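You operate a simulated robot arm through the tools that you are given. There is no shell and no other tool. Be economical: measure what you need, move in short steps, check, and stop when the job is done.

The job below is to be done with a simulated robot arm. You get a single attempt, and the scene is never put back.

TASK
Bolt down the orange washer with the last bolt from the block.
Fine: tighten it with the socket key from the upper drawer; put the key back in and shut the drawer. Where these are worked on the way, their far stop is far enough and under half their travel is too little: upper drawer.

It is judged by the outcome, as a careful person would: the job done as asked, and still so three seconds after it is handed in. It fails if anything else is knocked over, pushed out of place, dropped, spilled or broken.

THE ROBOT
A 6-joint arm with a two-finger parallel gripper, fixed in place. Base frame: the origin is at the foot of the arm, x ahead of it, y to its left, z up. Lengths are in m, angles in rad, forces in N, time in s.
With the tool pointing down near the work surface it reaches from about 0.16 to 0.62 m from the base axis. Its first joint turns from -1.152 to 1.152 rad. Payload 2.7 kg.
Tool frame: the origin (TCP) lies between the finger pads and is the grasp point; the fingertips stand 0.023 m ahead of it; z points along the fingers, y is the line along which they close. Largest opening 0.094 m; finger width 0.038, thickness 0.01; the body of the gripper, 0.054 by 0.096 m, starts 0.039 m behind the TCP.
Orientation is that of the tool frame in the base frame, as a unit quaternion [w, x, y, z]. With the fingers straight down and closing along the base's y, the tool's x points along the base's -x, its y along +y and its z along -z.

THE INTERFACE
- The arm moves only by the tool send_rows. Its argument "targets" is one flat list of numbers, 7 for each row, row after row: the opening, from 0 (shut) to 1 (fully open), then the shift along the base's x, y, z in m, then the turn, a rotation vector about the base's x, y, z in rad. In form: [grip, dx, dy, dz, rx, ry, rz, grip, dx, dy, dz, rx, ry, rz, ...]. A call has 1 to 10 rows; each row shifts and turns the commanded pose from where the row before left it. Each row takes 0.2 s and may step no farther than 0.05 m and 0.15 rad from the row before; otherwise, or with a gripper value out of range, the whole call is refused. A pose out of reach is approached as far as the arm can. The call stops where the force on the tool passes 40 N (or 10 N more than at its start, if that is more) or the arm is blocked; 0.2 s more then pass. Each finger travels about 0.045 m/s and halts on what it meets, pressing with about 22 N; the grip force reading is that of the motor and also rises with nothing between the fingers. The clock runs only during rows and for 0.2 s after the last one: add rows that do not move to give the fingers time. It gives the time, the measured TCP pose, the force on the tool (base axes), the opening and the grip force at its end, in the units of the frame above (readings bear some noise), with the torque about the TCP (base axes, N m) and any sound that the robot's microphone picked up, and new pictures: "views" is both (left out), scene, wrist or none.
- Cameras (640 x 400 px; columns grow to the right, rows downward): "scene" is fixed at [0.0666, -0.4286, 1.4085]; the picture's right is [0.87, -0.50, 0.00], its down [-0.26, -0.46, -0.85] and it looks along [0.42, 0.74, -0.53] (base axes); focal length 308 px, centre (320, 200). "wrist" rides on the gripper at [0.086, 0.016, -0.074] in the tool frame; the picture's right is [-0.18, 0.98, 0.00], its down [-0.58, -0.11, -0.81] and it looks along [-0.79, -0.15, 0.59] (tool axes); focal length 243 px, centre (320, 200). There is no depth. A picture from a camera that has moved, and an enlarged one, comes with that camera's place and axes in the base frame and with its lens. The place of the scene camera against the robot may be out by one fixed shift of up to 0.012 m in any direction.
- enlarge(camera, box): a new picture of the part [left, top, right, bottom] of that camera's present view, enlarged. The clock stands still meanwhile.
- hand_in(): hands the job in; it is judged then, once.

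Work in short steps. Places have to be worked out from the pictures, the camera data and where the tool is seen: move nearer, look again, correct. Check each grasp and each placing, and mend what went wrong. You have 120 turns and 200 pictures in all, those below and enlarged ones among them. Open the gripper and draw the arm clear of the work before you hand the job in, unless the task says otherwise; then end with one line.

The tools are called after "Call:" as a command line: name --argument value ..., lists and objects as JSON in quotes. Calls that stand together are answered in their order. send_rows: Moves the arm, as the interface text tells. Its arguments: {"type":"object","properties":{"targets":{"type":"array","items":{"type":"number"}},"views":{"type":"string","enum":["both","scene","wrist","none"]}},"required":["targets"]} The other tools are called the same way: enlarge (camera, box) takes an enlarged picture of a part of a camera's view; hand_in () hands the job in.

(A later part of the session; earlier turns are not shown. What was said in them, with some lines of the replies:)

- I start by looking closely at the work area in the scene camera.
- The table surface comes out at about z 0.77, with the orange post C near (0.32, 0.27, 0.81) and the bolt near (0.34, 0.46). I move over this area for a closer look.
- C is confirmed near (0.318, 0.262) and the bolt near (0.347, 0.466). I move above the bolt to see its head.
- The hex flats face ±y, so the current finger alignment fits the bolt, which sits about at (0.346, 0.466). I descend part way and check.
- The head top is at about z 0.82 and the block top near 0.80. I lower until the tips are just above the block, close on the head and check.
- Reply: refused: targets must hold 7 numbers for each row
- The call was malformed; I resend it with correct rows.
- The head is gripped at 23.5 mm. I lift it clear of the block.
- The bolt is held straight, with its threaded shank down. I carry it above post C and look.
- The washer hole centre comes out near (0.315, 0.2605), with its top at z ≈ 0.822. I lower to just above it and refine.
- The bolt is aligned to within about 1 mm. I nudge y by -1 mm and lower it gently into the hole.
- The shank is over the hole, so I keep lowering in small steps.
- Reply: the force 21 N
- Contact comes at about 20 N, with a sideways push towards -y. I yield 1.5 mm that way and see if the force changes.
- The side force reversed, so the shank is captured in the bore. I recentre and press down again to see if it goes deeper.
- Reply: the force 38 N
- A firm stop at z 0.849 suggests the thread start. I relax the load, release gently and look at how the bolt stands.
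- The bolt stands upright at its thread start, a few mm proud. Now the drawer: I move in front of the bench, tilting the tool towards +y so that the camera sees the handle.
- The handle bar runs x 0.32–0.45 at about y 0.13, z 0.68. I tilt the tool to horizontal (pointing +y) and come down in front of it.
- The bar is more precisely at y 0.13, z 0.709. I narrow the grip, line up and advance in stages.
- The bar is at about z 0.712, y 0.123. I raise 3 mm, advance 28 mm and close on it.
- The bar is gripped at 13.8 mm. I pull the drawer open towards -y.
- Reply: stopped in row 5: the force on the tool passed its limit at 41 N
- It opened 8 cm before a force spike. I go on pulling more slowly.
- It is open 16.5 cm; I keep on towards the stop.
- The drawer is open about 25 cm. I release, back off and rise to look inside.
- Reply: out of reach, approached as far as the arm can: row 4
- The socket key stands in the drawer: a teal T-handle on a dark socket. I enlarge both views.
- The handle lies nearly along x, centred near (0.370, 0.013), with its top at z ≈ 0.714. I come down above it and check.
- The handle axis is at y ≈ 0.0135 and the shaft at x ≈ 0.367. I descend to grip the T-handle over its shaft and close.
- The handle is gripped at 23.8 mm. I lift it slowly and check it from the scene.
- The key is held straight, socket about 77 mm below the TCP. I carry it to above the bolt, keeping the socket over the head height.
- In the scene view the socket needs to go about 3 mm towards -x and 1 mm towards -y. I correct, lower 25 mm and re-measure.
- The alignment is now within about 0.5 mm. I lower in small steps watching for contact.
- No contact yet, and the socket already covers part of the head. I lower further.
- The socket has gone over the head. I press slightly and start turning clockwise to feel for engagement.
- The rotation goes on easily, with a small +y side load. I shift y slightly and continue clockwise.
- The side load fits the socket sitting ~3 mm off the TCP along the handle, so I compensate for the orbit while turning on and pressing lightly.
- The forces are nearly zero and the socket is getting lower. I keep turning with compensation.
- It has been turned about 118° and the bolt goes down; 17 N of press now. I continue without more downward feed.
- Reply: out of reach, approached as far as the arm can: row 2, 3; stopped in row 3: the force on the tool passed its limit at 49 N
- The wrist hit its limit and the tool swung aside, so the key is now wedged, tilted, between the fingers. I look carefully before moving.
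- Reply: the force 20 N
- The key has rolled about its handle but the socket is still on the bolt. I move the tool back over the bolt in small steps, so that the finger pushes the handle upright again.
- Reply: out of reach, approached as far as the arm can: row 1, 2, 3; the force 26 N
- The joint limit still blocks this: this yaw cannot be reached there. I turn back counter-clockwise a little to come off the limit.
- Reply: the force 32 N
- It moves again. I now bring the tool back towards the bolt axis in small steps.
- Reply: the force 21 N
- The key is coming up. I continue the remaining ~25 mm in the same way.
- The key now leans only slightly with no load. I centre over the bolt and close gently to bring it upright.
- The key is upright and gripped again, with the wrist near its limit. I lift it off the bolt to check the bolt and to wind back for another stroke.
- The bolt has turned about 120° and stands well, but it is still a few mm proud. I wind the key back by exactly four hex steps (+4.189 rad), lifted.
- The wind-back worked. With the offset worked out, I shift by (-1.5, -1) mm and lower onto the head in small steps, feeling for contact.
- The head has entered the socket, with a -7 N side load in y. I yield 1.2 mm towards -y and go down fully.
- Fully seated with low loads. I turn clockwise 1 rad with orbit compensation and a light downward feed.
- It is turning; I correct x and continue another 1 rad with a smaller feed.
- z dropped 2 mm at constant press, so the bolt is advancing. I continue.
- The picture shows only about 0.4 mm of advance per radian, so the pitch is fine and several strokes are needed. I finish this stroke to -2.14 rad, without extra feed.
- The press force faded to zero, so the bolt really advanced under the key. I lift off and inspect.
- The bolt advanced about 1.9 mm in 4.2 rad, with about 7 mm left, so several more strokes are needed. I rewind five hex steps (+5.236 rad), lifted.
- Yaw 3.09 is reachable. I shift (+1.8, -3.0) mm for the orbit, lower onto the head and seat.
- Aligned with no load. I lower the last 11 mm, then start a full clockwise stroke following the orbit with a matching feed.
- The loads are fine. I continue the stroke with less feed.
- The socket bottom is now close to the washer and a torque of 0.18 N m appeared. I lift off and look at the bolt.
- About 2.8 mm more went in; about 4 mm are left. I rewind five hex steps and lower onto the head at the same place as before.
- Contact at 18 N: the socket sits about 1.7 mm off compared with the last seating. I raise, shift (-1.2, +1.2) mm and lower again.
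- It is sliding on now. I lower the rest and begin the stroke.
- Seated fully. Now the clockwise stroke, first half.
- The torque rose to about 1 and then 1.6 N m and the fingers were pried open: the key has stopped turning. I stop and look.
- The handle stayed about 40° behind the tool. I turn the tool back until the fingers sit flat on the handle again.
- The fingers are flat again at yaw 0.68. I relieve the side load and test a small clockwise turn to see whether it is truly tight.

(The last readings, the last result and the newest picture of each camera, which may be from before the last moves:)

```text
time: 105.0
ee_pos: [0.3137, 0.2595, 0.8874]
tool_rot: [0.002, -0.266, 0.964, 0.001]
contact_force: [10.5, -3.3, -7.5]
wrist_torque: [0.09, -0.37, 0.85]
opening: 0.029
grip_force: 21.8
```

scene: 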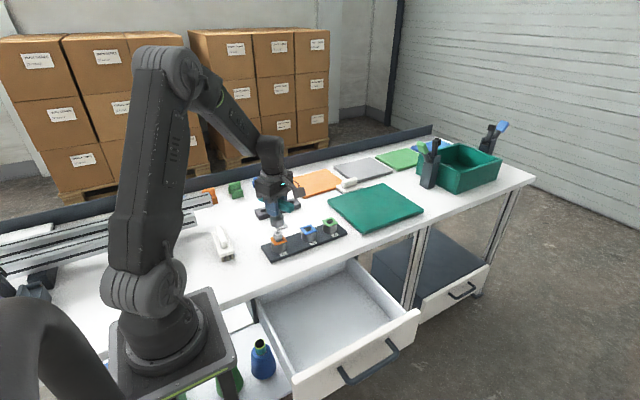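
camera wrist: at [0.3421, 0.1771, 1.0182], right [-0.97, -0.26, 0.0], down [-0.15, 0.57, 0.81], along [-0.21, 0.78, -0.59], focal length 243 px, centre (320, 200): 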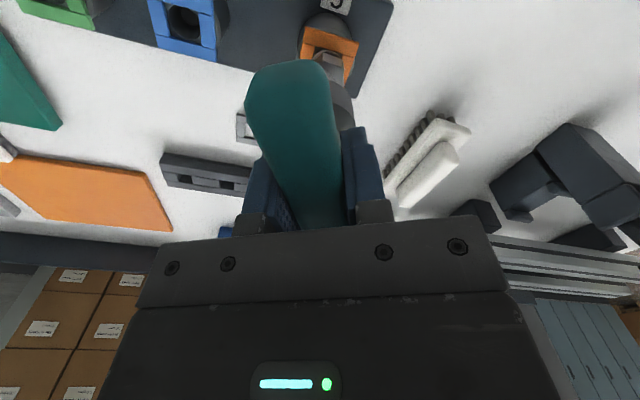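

The key resists firmly (0.85 N m) and does not turn. I realign, lift off and inspect the seating.

Call:
send_rows --targets '[0, 0, 0, 0, 0, 0, 0.1, 0, 0, 0, 0, 0, 0, 0.06, 0, 0, 0, 0.01, 0, 0, 0, 0, 0, 0, 0.015, 0, 0, 0, 0, 0, 0, 0.015, 0, 0, 0, 0, 0, 0, 0.02, 0, 0, 0, 0, 0, 0, 0, 0, 0, 0]' --views "none"

Call:
enlarge --camera "scene" --box '[264, 222, 296, 248]'

Call:
enlarge --camera "wrist" --box '[240, 0, 440, 160]'

```text
time: 106.6
ee_pos: [0.3125, 0.2591, 0.9486]
tool_rot: [0.002, -0.343, 0.939, 0.001]
contact_force: [-0.2, 0.4, 0.4]
wrist_torque: [0.02, 0.02, -0.03]
opening: 0.0002
grip_force: 22.3
```

```text
15.38 times, centred on (280, 235) of scene
camera zoom: at [0.0666, -0.4286, 1.4085], right [0.87, -0.5, 0.0], down [-0.26, -0.46, -0.85], along [0.42, 0.74, -0.53], focal length 4739 px, centre (935, -338)
```

zoom: 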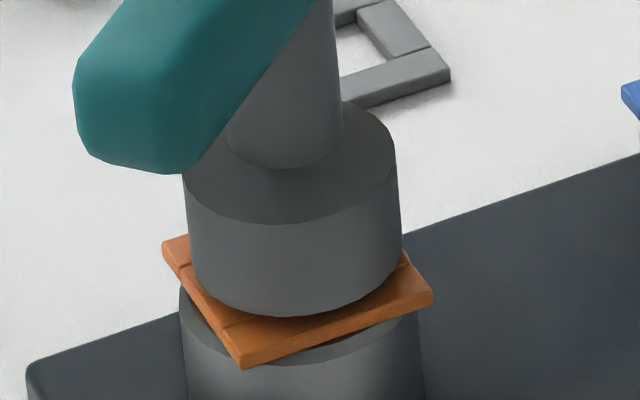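

```text
2.50 times, centred on (340, 80) of wrist
camera zoom: at [0.2366, 0.2174, 1.0226], right [-0.49, 0.87, 0.0], down [0.51, 0.29, 0.81], along [0.7, 0.4, -0.59], focal length 606 px, centre (270, 500)
```

zoom: 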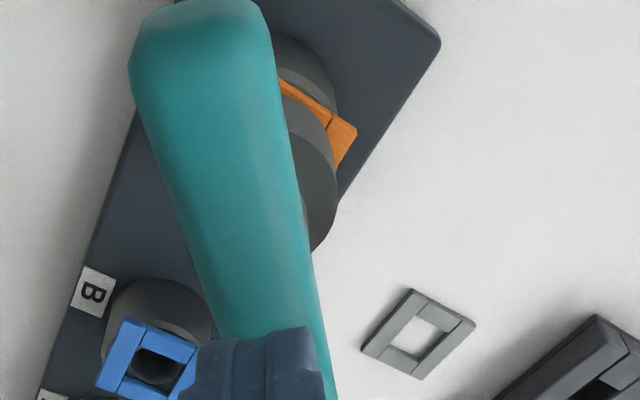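

The grip slipped off: the key is still standing, snug on the bolt, and the fingers closed above it. I open, go down and re-grip the handle.

Call:
send_rows --targets '[0.5, 0, 0, 0, 0, 0, 0, 0.5, 0, 0, 0, 0, 0, 0, 0.5, 0, 0, 0, 0, 0, 0, 0.5, 0, 0, -0.02, 0, 0, 0, 0.5, 0, 0, -0.02, 0, 0, 0, 0.5, 0, 0, -0.012, 0, 0, 0, 0.5, 0, 0, 0, 0, 0, 0]' --views "wrist"

Call:
enlarge --camera "scene" --box '[250, 190, 320, 250]'

```text
time: 108.2
ee_pos: [0.3129, 0.2588, 0.8943]
tool_rot: [0.001, -0.343, 0.939, 0.001]
contact_force: [0.3, -0.3, 0.4]
wrist_torque: [-0.02, -0.02, 0.0]
opening: 0.0469
grip_force: 0.1
camera wrist: at [0.2367, 0.2166, 0.9688], right [-0.49, 0.87, 0.0], down [0.51, 0.29, 0.81], along [0.7, 0.4, -0.59], focal length 243 px, centre (320, 200)
```

wrist: 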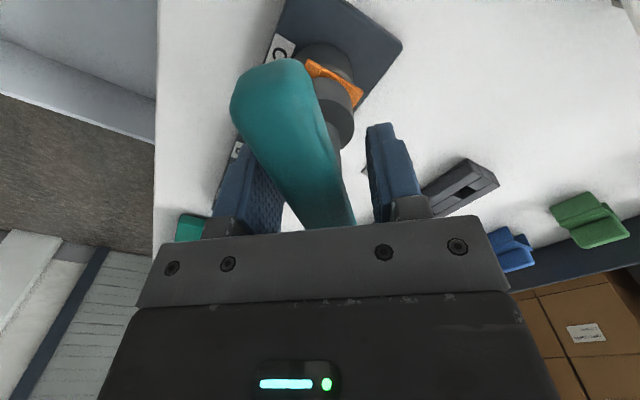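

```text
6.67 times, centred on (285, 220) of scene
camera zoom: at [0.0666, -0.4286, 1.4085], right [0.87, -0.5, 0.0], down [-0.26, -0.46, -0.85], along [0.42, 0.74, -0.53], focal length 2053 px, centre (553, 67)
```

zoom: 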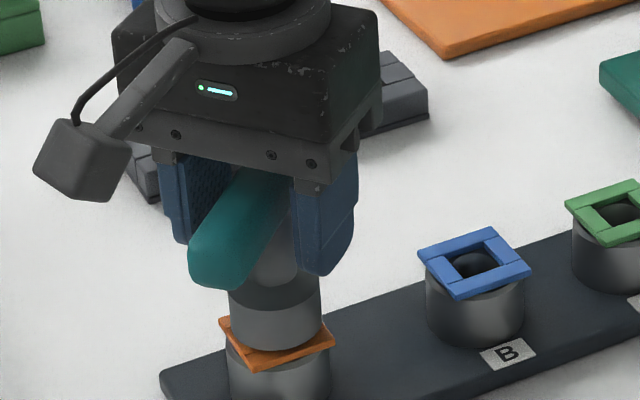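

The handle is about 0.1 rad CCW of the tool. I turn to match, go 4 mm deeper and grip, then ease the key off with a slight wiggle.

Call:
send_rows --targets '[0.5, 0, 0, -0.004, 0, 0, 0.1, 0.2, 0, 0, 0, 0, 0, 0, 0, 0, 0, 0, 0, 0, 0, 0, 0, 0, 0, 0, 0, 0, 0, 0, 0, 0, 0, 0, 0]' --views "none"

Call:
send_rows --targets '[0, 0, 0, 0.001, 0, 0, 0.03, 0, 0, 0, 0.002, 0, 0, 0.02, 0, 0, 0, 0.002, 0, 0, -0.02, 0, 0, 0, 0.002, 0, 0, 0.02]' --views "none"

```text
time: 109.4
ee_pos: [0.3129, 0.2576, 0.8906]
tool_rot: [0.001, -0.389, 0.921, 0.0]
contact_force: [5.7, -3.8, -0.8]
wrist_torque: [-0.18, -0.23, 0.13]
opening: 0.0235
grip_force: 22.3
```

```text
time: 110.4
ee_pos: [0.3125, 0.259, 0.8976]
tool_rot: [0.0, -0.413, 0.911, 0.0]
contact_force: [3.6, -4.8, -4.8]
wrist_torque: [-0.25, -0.18, 0.0]
opening: 0.0236
grip_force: 22.1
```

It is gripped (23.5 mm) and coming up with only about 3 N of drag. I continue lifting.

Call:
send_rows --targets '[0, 0.0004, -0.0005, 0.005, 0, 0, 0, 0, 0, 0, 0.01, 0, 0, 0, 0, 0, 0, 0.015, 0, 0, 0, 0, 0, 0, 0.015, 0, 0, 0, 0, 0, 0, 0, 0, 0, 0]' --views "none"

Call:
enlarge --camera "scene" --box '[264, 222, 296, 248]'

```text
time: 111.6
ee_pos: [0.3118, 0.257, 0.9413]
tool_rot: [0.001, -0.412, 0.911, 0.0]
contact_force: [-0.3, 0.5, -1.5]
wrist_torque: [0.02, 0.03, 0.03]
opening: 0.0237
grip_force: 22.0
```

```text
15.38 times, centred on (280, 235) of scene
camera zoom: at [0.0667, -0.4286, 1.4085], right [0.87, -0.5, 0.0], down [-0.26, -0.46, -0.85], along [0.42, 0.74, -0.53], focal length 4739 px, centre (935, -338)
```

zoom: 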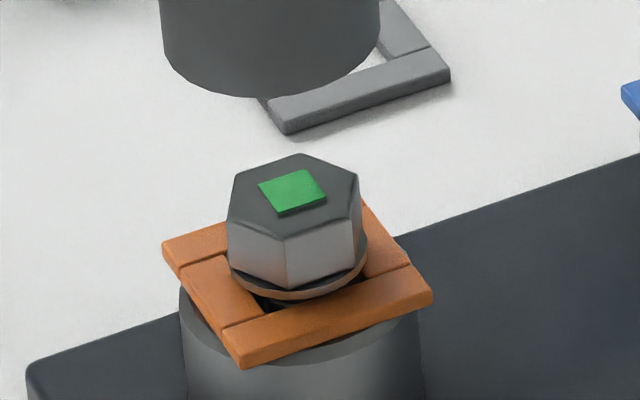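

The square on the bolt head has turned green, so it is tight. Now I carry the key back over the drawer, turning to its original heading.

Call:
send_rows --targets '[0, 0, 0, 0.015, 0, 0, 0, 0, 0.0093, -0.0405, 0, 0, 0, -0.136, 0, 0.0093, -0.0405, 0, 0, 0, -0.136, 0, 0.0093, -0.0405, 0, 0, 0, -0.136, 0, 0.0093, -0.0405, 0, 0, 0, -0.136, 0, 0.0093, -0.0405, 0, 0, 0, -0.136, 0, 0.0093, -0.0405, 0, 0, 0, -0.136, 0, 0, 0, 0, 0, 0, 0]'

Call:
enlarge --camera "scene" --box '[280, 200, 390, 300]'

```text
time: 113.4
ee_pos: [0.3677, 0.0138, 0.9576]
tool_rot: [0.001, -0.017, 1.0, 0.0]
contact_force: [-0.5, -0.7, -2.3]
wrist_torque: [-0.01, 0.01, 0.05]
opening: 0.0237
grip_force: 21.9
camera wrist: at [0.2817, 0.0294, 1.0318], right [0.15, 0.99, 0.0], down [0.58, -0.09, 0.81], along [0.8, -0.12, -0.59], focal length 243 px, centre (320, 200)
```

scene: 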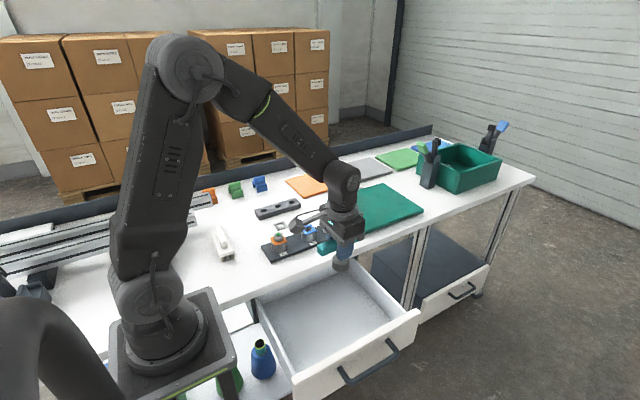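
wrist: 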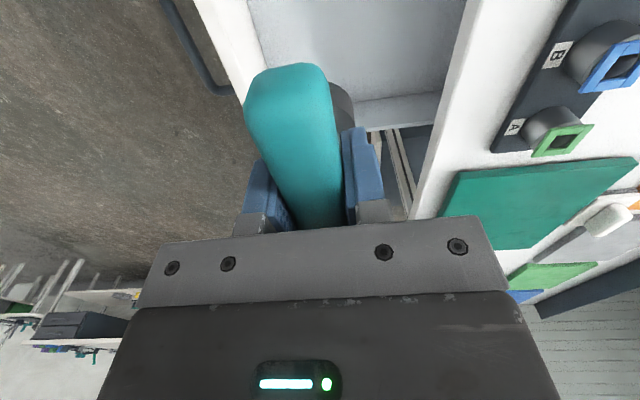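

```text
4.00 times, centred on (335, 250) of scene
camera zoom: at [0.0667, -0.4287, 1.4085], right [0.87, -0.5, 0.0], down [-0.26, -0.46, -0.85], along [0.42, 0.74, -0.53], focal length 1232 px, centre (260, 0)
```

zoom: 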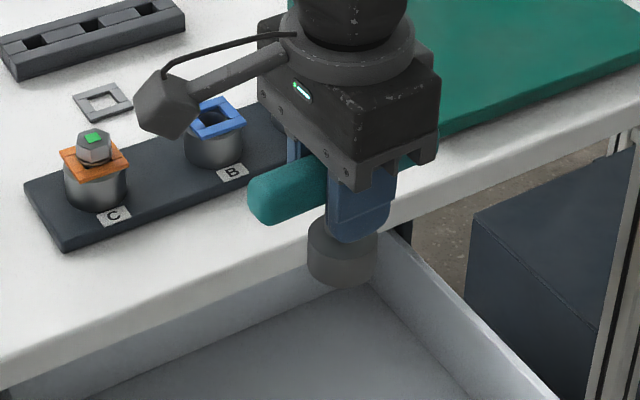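

The key is over its old spot. I lower into the drawer, then gently down to contact.

Call:
send_rows --targets '[0, 0, 0, -0.047, 0, 0, 0, 0, 0, 0, -0.047, 0, 0, 0, 0, 0, 0, -0.047, 0, 0, 0, 0, 0, 0, -0.047, 0, 0, 0, 0, 0, 0, -0.043, 0, 0, 0, 0, 0, 0, -0.01, 0, 0, 0, 0, 0, 0, 0, 0, 0, 0]' --views "none"

Call:
send_rows --targets '[0, 0, 0, -0.004, 0, 0, 0, 0, 0, 0, -0.004, 0, 0, 0, 0, 0, 0, 0, 0, 0, 0]' --views "none"

```text
time: 115.0
ee_pos: [0.3693, 0.015, 0.7164]
tool_rot: [0.0, -0.018, 1.0, 0.0]
contact_force: [0.4, 0.3, -1.5]
wrist_torque: [0.0, 0.01, -0.05]
opening: 0.0236
grip_force: 22.3
```

```text
time: 115.8
ee_pos: [0.3701, 0.0142, 0.7087]
tool_rot: [0.002, -0.017, 1.0, 0.0]
contact_force: [-0.7, 0.9, -1.3]
wrist_torque: [0.01, 0.01, 0.02]
opening: 0.024
grip_force: 21.6
```

No contact yet, so I go on in 2 mm steps.

Call:
send_rows --targets '[0, 0, 0, -0.002, 0, 0, 0, 0, 0, 0, -0.002, 0, 0, 0, 0, 0, 0, -0.002, 0, 0, 0, 0, 0, 0, 0, 0, 0, 0]' --views "none"

Call:
enlarge --camera "scene" --box '[290, 280, 390, 350]'

```text
time: 116.8
ee_pos: [0.3702, 0.0149, 0.7028]
tool_rot: [0.001, -0.018, 1.0, 0.0]
contact_force: [0.3, 0.0, -2.2]
wrist_torque: [0.0, 0.02, 0.0]
opening: 0.0237
grip_force: 21.5
```

```text
5.71 times, centred on (340, 315) of scene
camera zoom: at [0.0667, -0.4286, 1.4085], right [0.87, -0.5, 0.0], down [-0.26, -0.46, -0.85], along [0.42, 0.74, -0.53], focal length 1760 px, centre (206, -457)
```

zoom: 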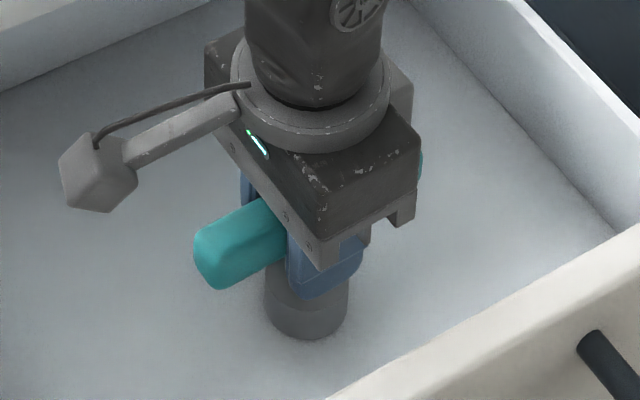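

The socket still seems about 4 mm above the floor. I go on until a light contact.

Call:
send_rows --targets '[0, 0, 0, -0.002, 0, 0, 0, 0, 0, 0, -0.0015, 0, 0, 0, 0, 0, 0, 0, 0, 0, 0]' --views "none"

Call:
send_rows --targets '[0, 0, 0, -0.001, 0, 0, 0, 0, 0, 0, -0.001, 0, 0, 0, 0, 0, 0, 0, 0, 0, 0]' --views "none"

```text
time: 117.6
ee_pos: [0.371, 0.0159, 0.6998]
tool_rot: [0.001, -0.016, 1.0, -0.001]
contact_force: [-2.6, -1.0, 18.6]
wrist_torque: [-0.02, -0.04, -0.11]
opening: 0.024
grip_force: 22.2
```

```text
time: 118.4
ee_pos: [0.3689, 0.0149, 0.6971]
tool_rot: [0.002, -0.017, 1.0, 0.0]
contact_force: [2.5, 0.8, 17.4]
wrist_torque: [0.01, -0.03, -0.02]
opening: 0.0237
grip_force: 21.8
```

Contact with the drawer floor. I open, then rise straight up and look.

Call:
send_rows --targets '[0, 0, 0, 0.001, 0, 0, 0, 0.35, 0, 0, 0, 0, 0, 0, 0.6, 0, 0, 0, 0, 0, 0, 0.6, 0, 0, 0, 0, 0, 0, 0.6, 0, 0, 0.03, 0, 0, 0, 0.6, 0, 0, 0.045, 0, 0, 0, 0.6, 0, 0, 0.045, 0, 0, 0, 0.6, 0, 0, 0.045, 0, 0, 0, 0.6, 0, 0, 0.045, 0, 0, 0]' --views "scene"

Call:
enlarge --camera "scene" --box '[250, 200, 430, 380]'

```text
time: 120.4
ee_pos: [0.3721, 0.0156, 0.9091]
tool_rot: [0.0, -0.018, 1.0, 0.0]
contact_force: [-0.8, 0.0, -0.1]
wrist_torque: [-0.01, -0.02, -0.01]
opening: 0.0563
grip_force: 0.0
```

scene: 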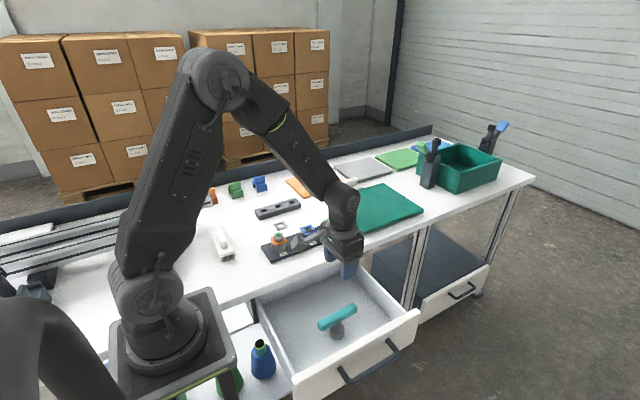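

```text
2.22 times, centred on (340, 290) of scene
camera zoom: at [0.0666, -0.4286, 1.4085], right [0.87, -0.5, 0.0], down [-0.26, -0.46, -0.85], along [0.42, 0.74, -0.53], focal length 684 px, centre (276, 0)
```

zoom: 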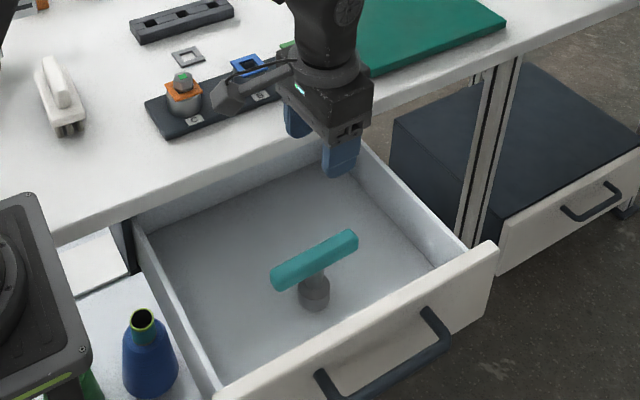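

The key stands in its place, clear of the walls. Now I swing the tool to horizontal in front of the drawer to push it shut by its handle.

Call:
send_rows --targets '[0.4, 0.002, -0.02, 0.04, 0, 0, -0.034, 0.4, 0.002, -0.03, 0.03, 0.1, 0, 0, 0.4, 0.002, -0.03, 0.02, 0.14, 0, 0, 0.4, 0.002, -0.03, 0, 0.14, 0, 0, 0.4, 0.002, -0.03, 0, 0.14, 0, 0, 0.4, 0.002, -0.03, 0, 0.14, 0, 0, 0.4, 0.002, -0.02, 0, 0.14, 0, 0, 0.4, 0, 0, 0, 0.14, 0, 0]' --views "none"

Call:
send_rows --targets '[0.4, 0, 0, -0.04, 0.14, 0, 0, 0.4, 0, 0, -0.04, 0.14, 0, 0, 0.4, 0, 0, -0.04, 0.14, 0, 0, 0.4, 0, 0, -0.04, 0.14, 0, 0, 0.4, 0, 0, -0.04, 0.07, 0, 0, 0.4, 0, 0, 0, 0, 0, 0]' --views "both"

```text
time: 122.2
ee_pos: [0.3834, -0.1743, 0.9978]
tool_rot: [0.001, 0.0, 0.891, 0.454]
contact_force: [0.0, -0.2, -0.2]
wrist_torque: [-0.01, 0.02, 0.0]
opening: 0.0377
grip_force: 0.0
```

```text
time: 123.6
ee_pos: [0.3833, -0.1759, 0.7983]
tool_rot: [0.001, 0.0, 0.707, 0.707]
contact_force: [0.3, 0.2, -0.6]
wrist_torque: [-0.01, 0.0, -0.02]
opening: 0.0378
grip_force: 0.1
camera wrist: at [0.2969, -0.2487, 0.8144], right [0.18, 0.0, 0.98], down [0.58, -0.81, -0.11], along [0.79, 0.59, -0.15], focal length 243 px, centre (320, 200)
```

scene: 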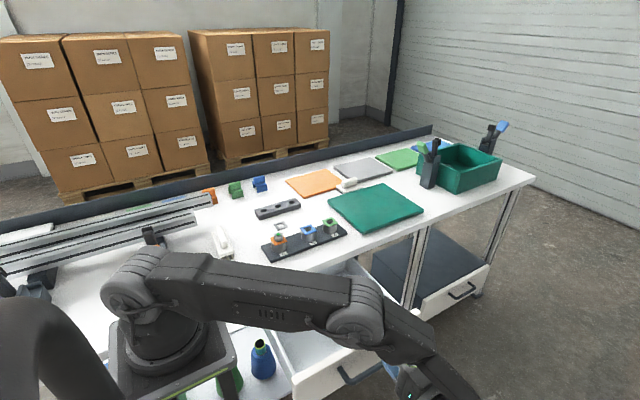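
wrist: 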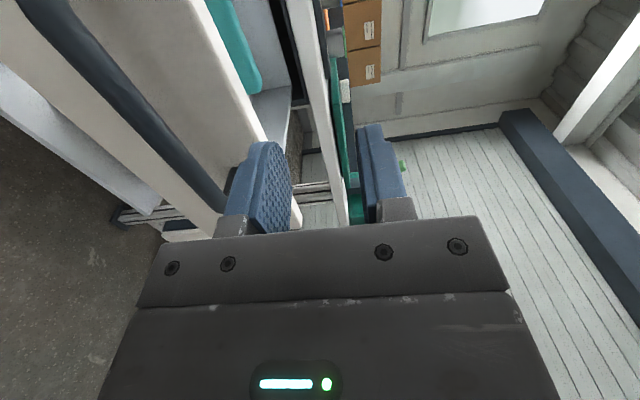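

The fingertips clear the bar by about 15 mm. I lower to bar height, advance around it and close.

Call:
send_rows --targets '[0.4, 0, 0, -0.043, 0, 0, 0, 0.4, 0, 0, -0.042, 0, 0, 0, 0.4, 0, 0, 0, 0, 0, 0, 0.4, 0.003, 0.02, 0, 0, 0, 0, 0.4, 0, 0.025, 0, 0, 0, 0, 0, 0, 0, 0, 0, 0, 0, 0, 0, 0, 0, 0, 0, 0, 0, 0, 0, 0, 0, 0, 0]' --views "wrist"

```text
time: 125.4
ee_pos: [0.3863, -0.1307, 0.7129]
tool_rot: [0.001, 0.0, 0.708, 0.706]
contact_force: [-0.1, 1.6, 5.7]
wrist_torque: [-0.01, 0.12, 0.04]
opening: 0.0135
grip_force: 45.6
camera wrist: at [0.3001, -0.2028, 0.7292], right [0.18, 0.0, 0.98], down [0.58, -0.81, -0.11], along [0.79, 0.59, -0.15], focal length 243 px, centre (320, 200)
```

wrist: 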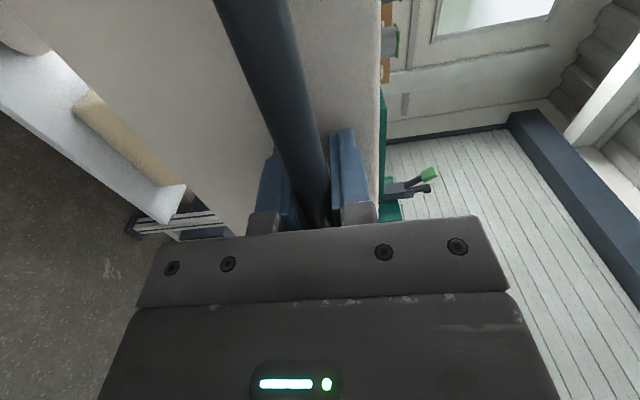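

The bar is gripped again. I push the drawer shut slowly, to keep the key standing.

Call:
send_rows --targets '[0, 0, 0.003, 0, 0, 0, 0, 0, 0, 0.006, 0, 0, 0, 0, 0, 0, 0.009, 0, 0, 0, 0, 0, 0, 0.012, 0, 0, 0, 0, 0, 0, 0.012, 0, 0, 0, 0, 0, 0, 0.012, 0, 0, 0, 0, 0, 0, 0.012, 0, 0, 0, 0, 0, 0, 0.012, 0, 0, 0, 0, 0, 0, 0.009, 0, 0, 0, 0, 0, 0, 0.005, 0, 0, 0, 0]' --views "scene"

```text
time: 127.6
ee_pos: [0.386, -0.0371, 0.7141]
tool_rot: [0.003, 0.001, 0.709, 0.705]
contact_force: [19.9, -0.9, -7.6]
wrist_torque: [0.06, 0.15, 0.57]
opening: 0.0139
grip_force: 44.8
```

scene: 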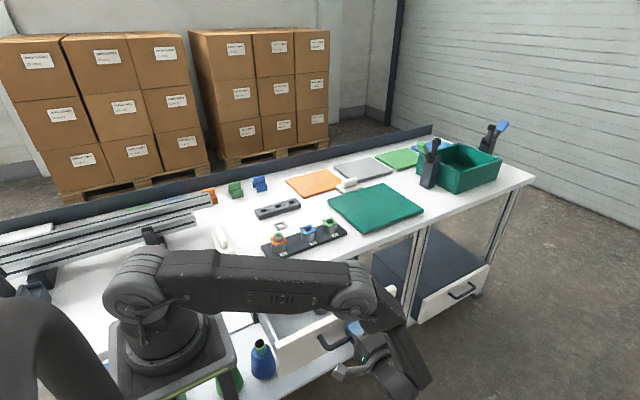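

It slides in, with some sideways load in x that I relieve while continuing.

Call:
send_rows --targets '[0, 0.002, 0.003, 0, 0, 0, 0, 0, 0, 0.007, 0, 0, 0, 0, 0, 0, 0.01, 0, 0, 0, 0, 0, 0, 0.012, 0, 0, 0, 0, 0, 0, 0.012, 0, 0, 0, 0, 0, 0, 0.012, 0, 0, 0, 0, 0, 0, 0.012, 0, 0, 0, 0, 0, 0, 0.012, 0, 0, 0, 0, 0, 0, 0.012, 0, 0, 0, 0, 0, 0, 0.01, 0, 0, 0, 0]' --views "none"

Call:
send_rows --targets '[0, 0, 0.012, 0, 0, 0, 0, 0, 0, 0.012, 0, 0, 0, 0, 0, 0, 0.012, 0, 0, 0, 0, 0, 0, 0.01, 0, 0, 0, 0, 0, 0, 0.006, 0, 0, 0, 0, 0, 0, 0.004, 0, 0, 0, 0, 0, 0, 0.003, 0, 0, 0, 0, 0, 0, 0.003, 0, 0, 0, 0]' --views "both"

```text
time: 129.8
ee_pos: [0.387, 0.0637, 0.7128]
tool_rot: [-0.003, 0.0, 0.708, 0.706]
contact_force: [-25.0, -0.7, 4.2]
wrist_torque: [0.01, -0.21, -0.16]
opening: 0.0139
grip_force: 45.0
```

```text
time: 131.6
ee_pos: [0.3869, 0.1256, 0.7122]
tool_rot: [-0.003, -0.001, 0.708, 0.707]
contact_force: [-34.2, -11.7, 10.9]
wrist_torque: [-0.16, -0.52, -0.46]
opening: 0.0136
grip_force: 45.3
camera wrist: at [0.3005, 0.0516, 0.7295], right [0.19, 0.0, 0.98], down [0.58, -0.8, -0.11], along [0.79, 0.59, -0.15], focal length 243 px, centre (320, 200)
```

scene: 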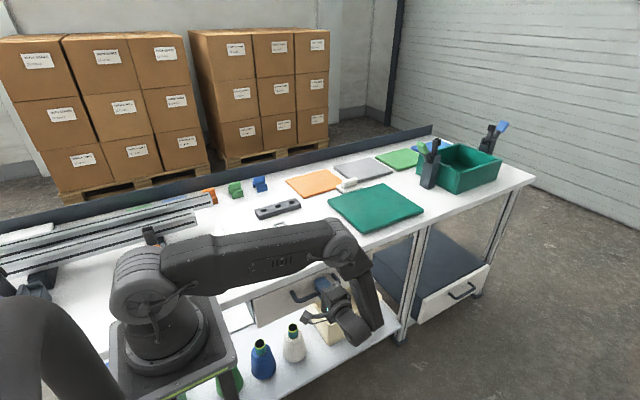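
wrist: 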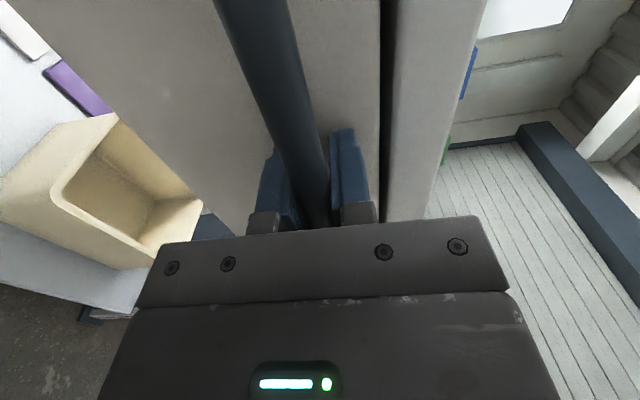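

The drawer is at its closed stop (y 0.126, the view as at first). I release, back off and rise clear.

Call:
send_rows --targets '[0, -0.002, 0, 0, 0, 0, 0, 0.4, 0, 0, 0, 0, 0, 0, 0.4, 0, 0, 0, 0, 0, 0, 0.4, 0, -0.02, 0, 0, 0, 0, 0.4, 0, -0.03, 0, 0, 0, 0, 0.4, 0, -0.045, 0, 0, 0, 0, 0.4, 0, -0.045, 0, 0, 0, 0, 0.4, 0, -0.02, 0.04, -0.1, 0, 0, 0.4, 0, 0, 0.05, -0.14, 0, 0, 0.4, 0, 0, 0.05, -0.14, 0, 0]' --views "none"

Call:
send_rows --targets '[0.6, 0, 0, 0.05, -0.14, 0, 0, 0.6, 0, 0, 0.05, -0.14, 0, 0, 0.6, 0, 0, 0.05, -0.14, 0, 0, 0.6, 0, 0, 0.04, -0.14, 0, 0, 0.6, 0, 0, 0.04, -0.14, 0, 0, 0.6, 0, 0, 0.03, -0.14, 0, 0, 0.6, 0, 0, 0.03, -0.14, 0, 0, 0.6, 0, 0, 0, -0.14, 0, 0, 0.6, 0, 0, 0, 0, 0, 0]' --views "both"

Call:
enlarge --camera "scene" --box '[200, 180, 400, 340]'

```text
time: 133.8
ee_pos: [0.3864, -0.0338, 0.8547]
tool_rot: [0.0, -0.001, 0.829, 0.559]
contact_force: [0.3, 0.1, -0.1]
wrist_torque: [0.03, -0.01, -0.01]
opening: 0.0377
grip_force: 0.1
```

```text
time: 135.8
ee_pos: [0.3858, -0.0337, 1.1421]
tool_rot: [0.001, -0.001, 0.999, 0.034]
contact_force: [-0.9, 0.2, 0.0]
wrist_torque: [-0.01, -0.03, -0.04]
opening: 0.0564
grip_force: 0.0
camera wrist: at [0.2997, -0.0202, 1.219], right [0.18, 0.98, 0.07], down [0.58, -0.16, 0.8], along [0.79, -0.11, -0.6], focal length 243 px, centre (320, 200)
```

scene: 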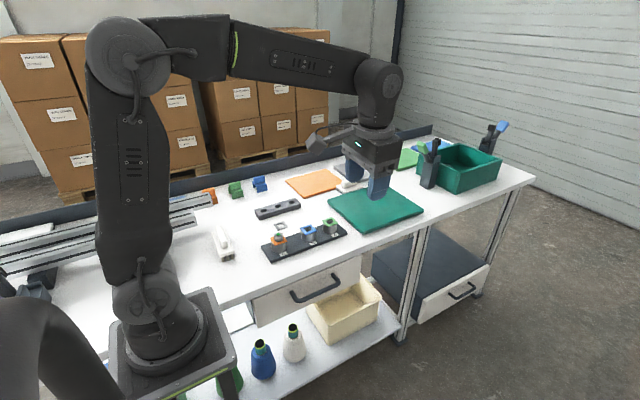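
wrist: 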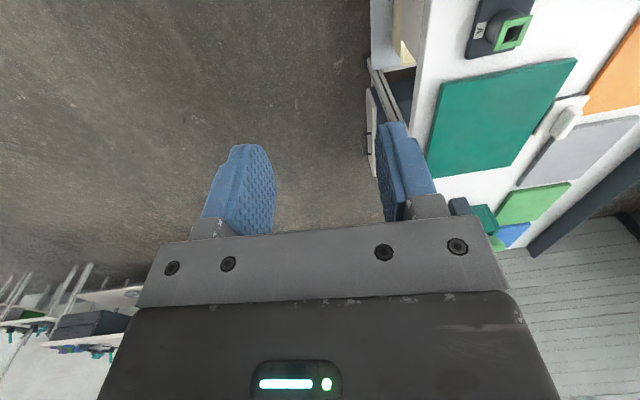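

```text
2.50 times, centred on (300, 260) of scene
camera zoom: at [0.0666, -0.4286, 1.4085], right [0.87, -0.5, 0.0], down [-0.26, -0.46, -0.85], along [0.42, 0.74, -0.53], focal length 770 px, centre (370, 50)
```

zoom: 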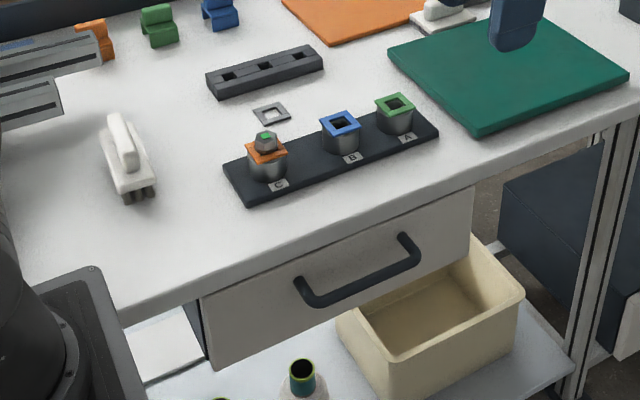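

The bolt is tight with its green mark showing, the washer is in place, the drawer is shut with the key inside, and the arm is clear. I hand in.

Call:
hand_in

```text
The job is handed in.
```

The orange washer on post C is bolted down with the last bolt and tightened with the socket key until the head's mark turned green. The key is back in the upper drawer, and the drawer is shut.
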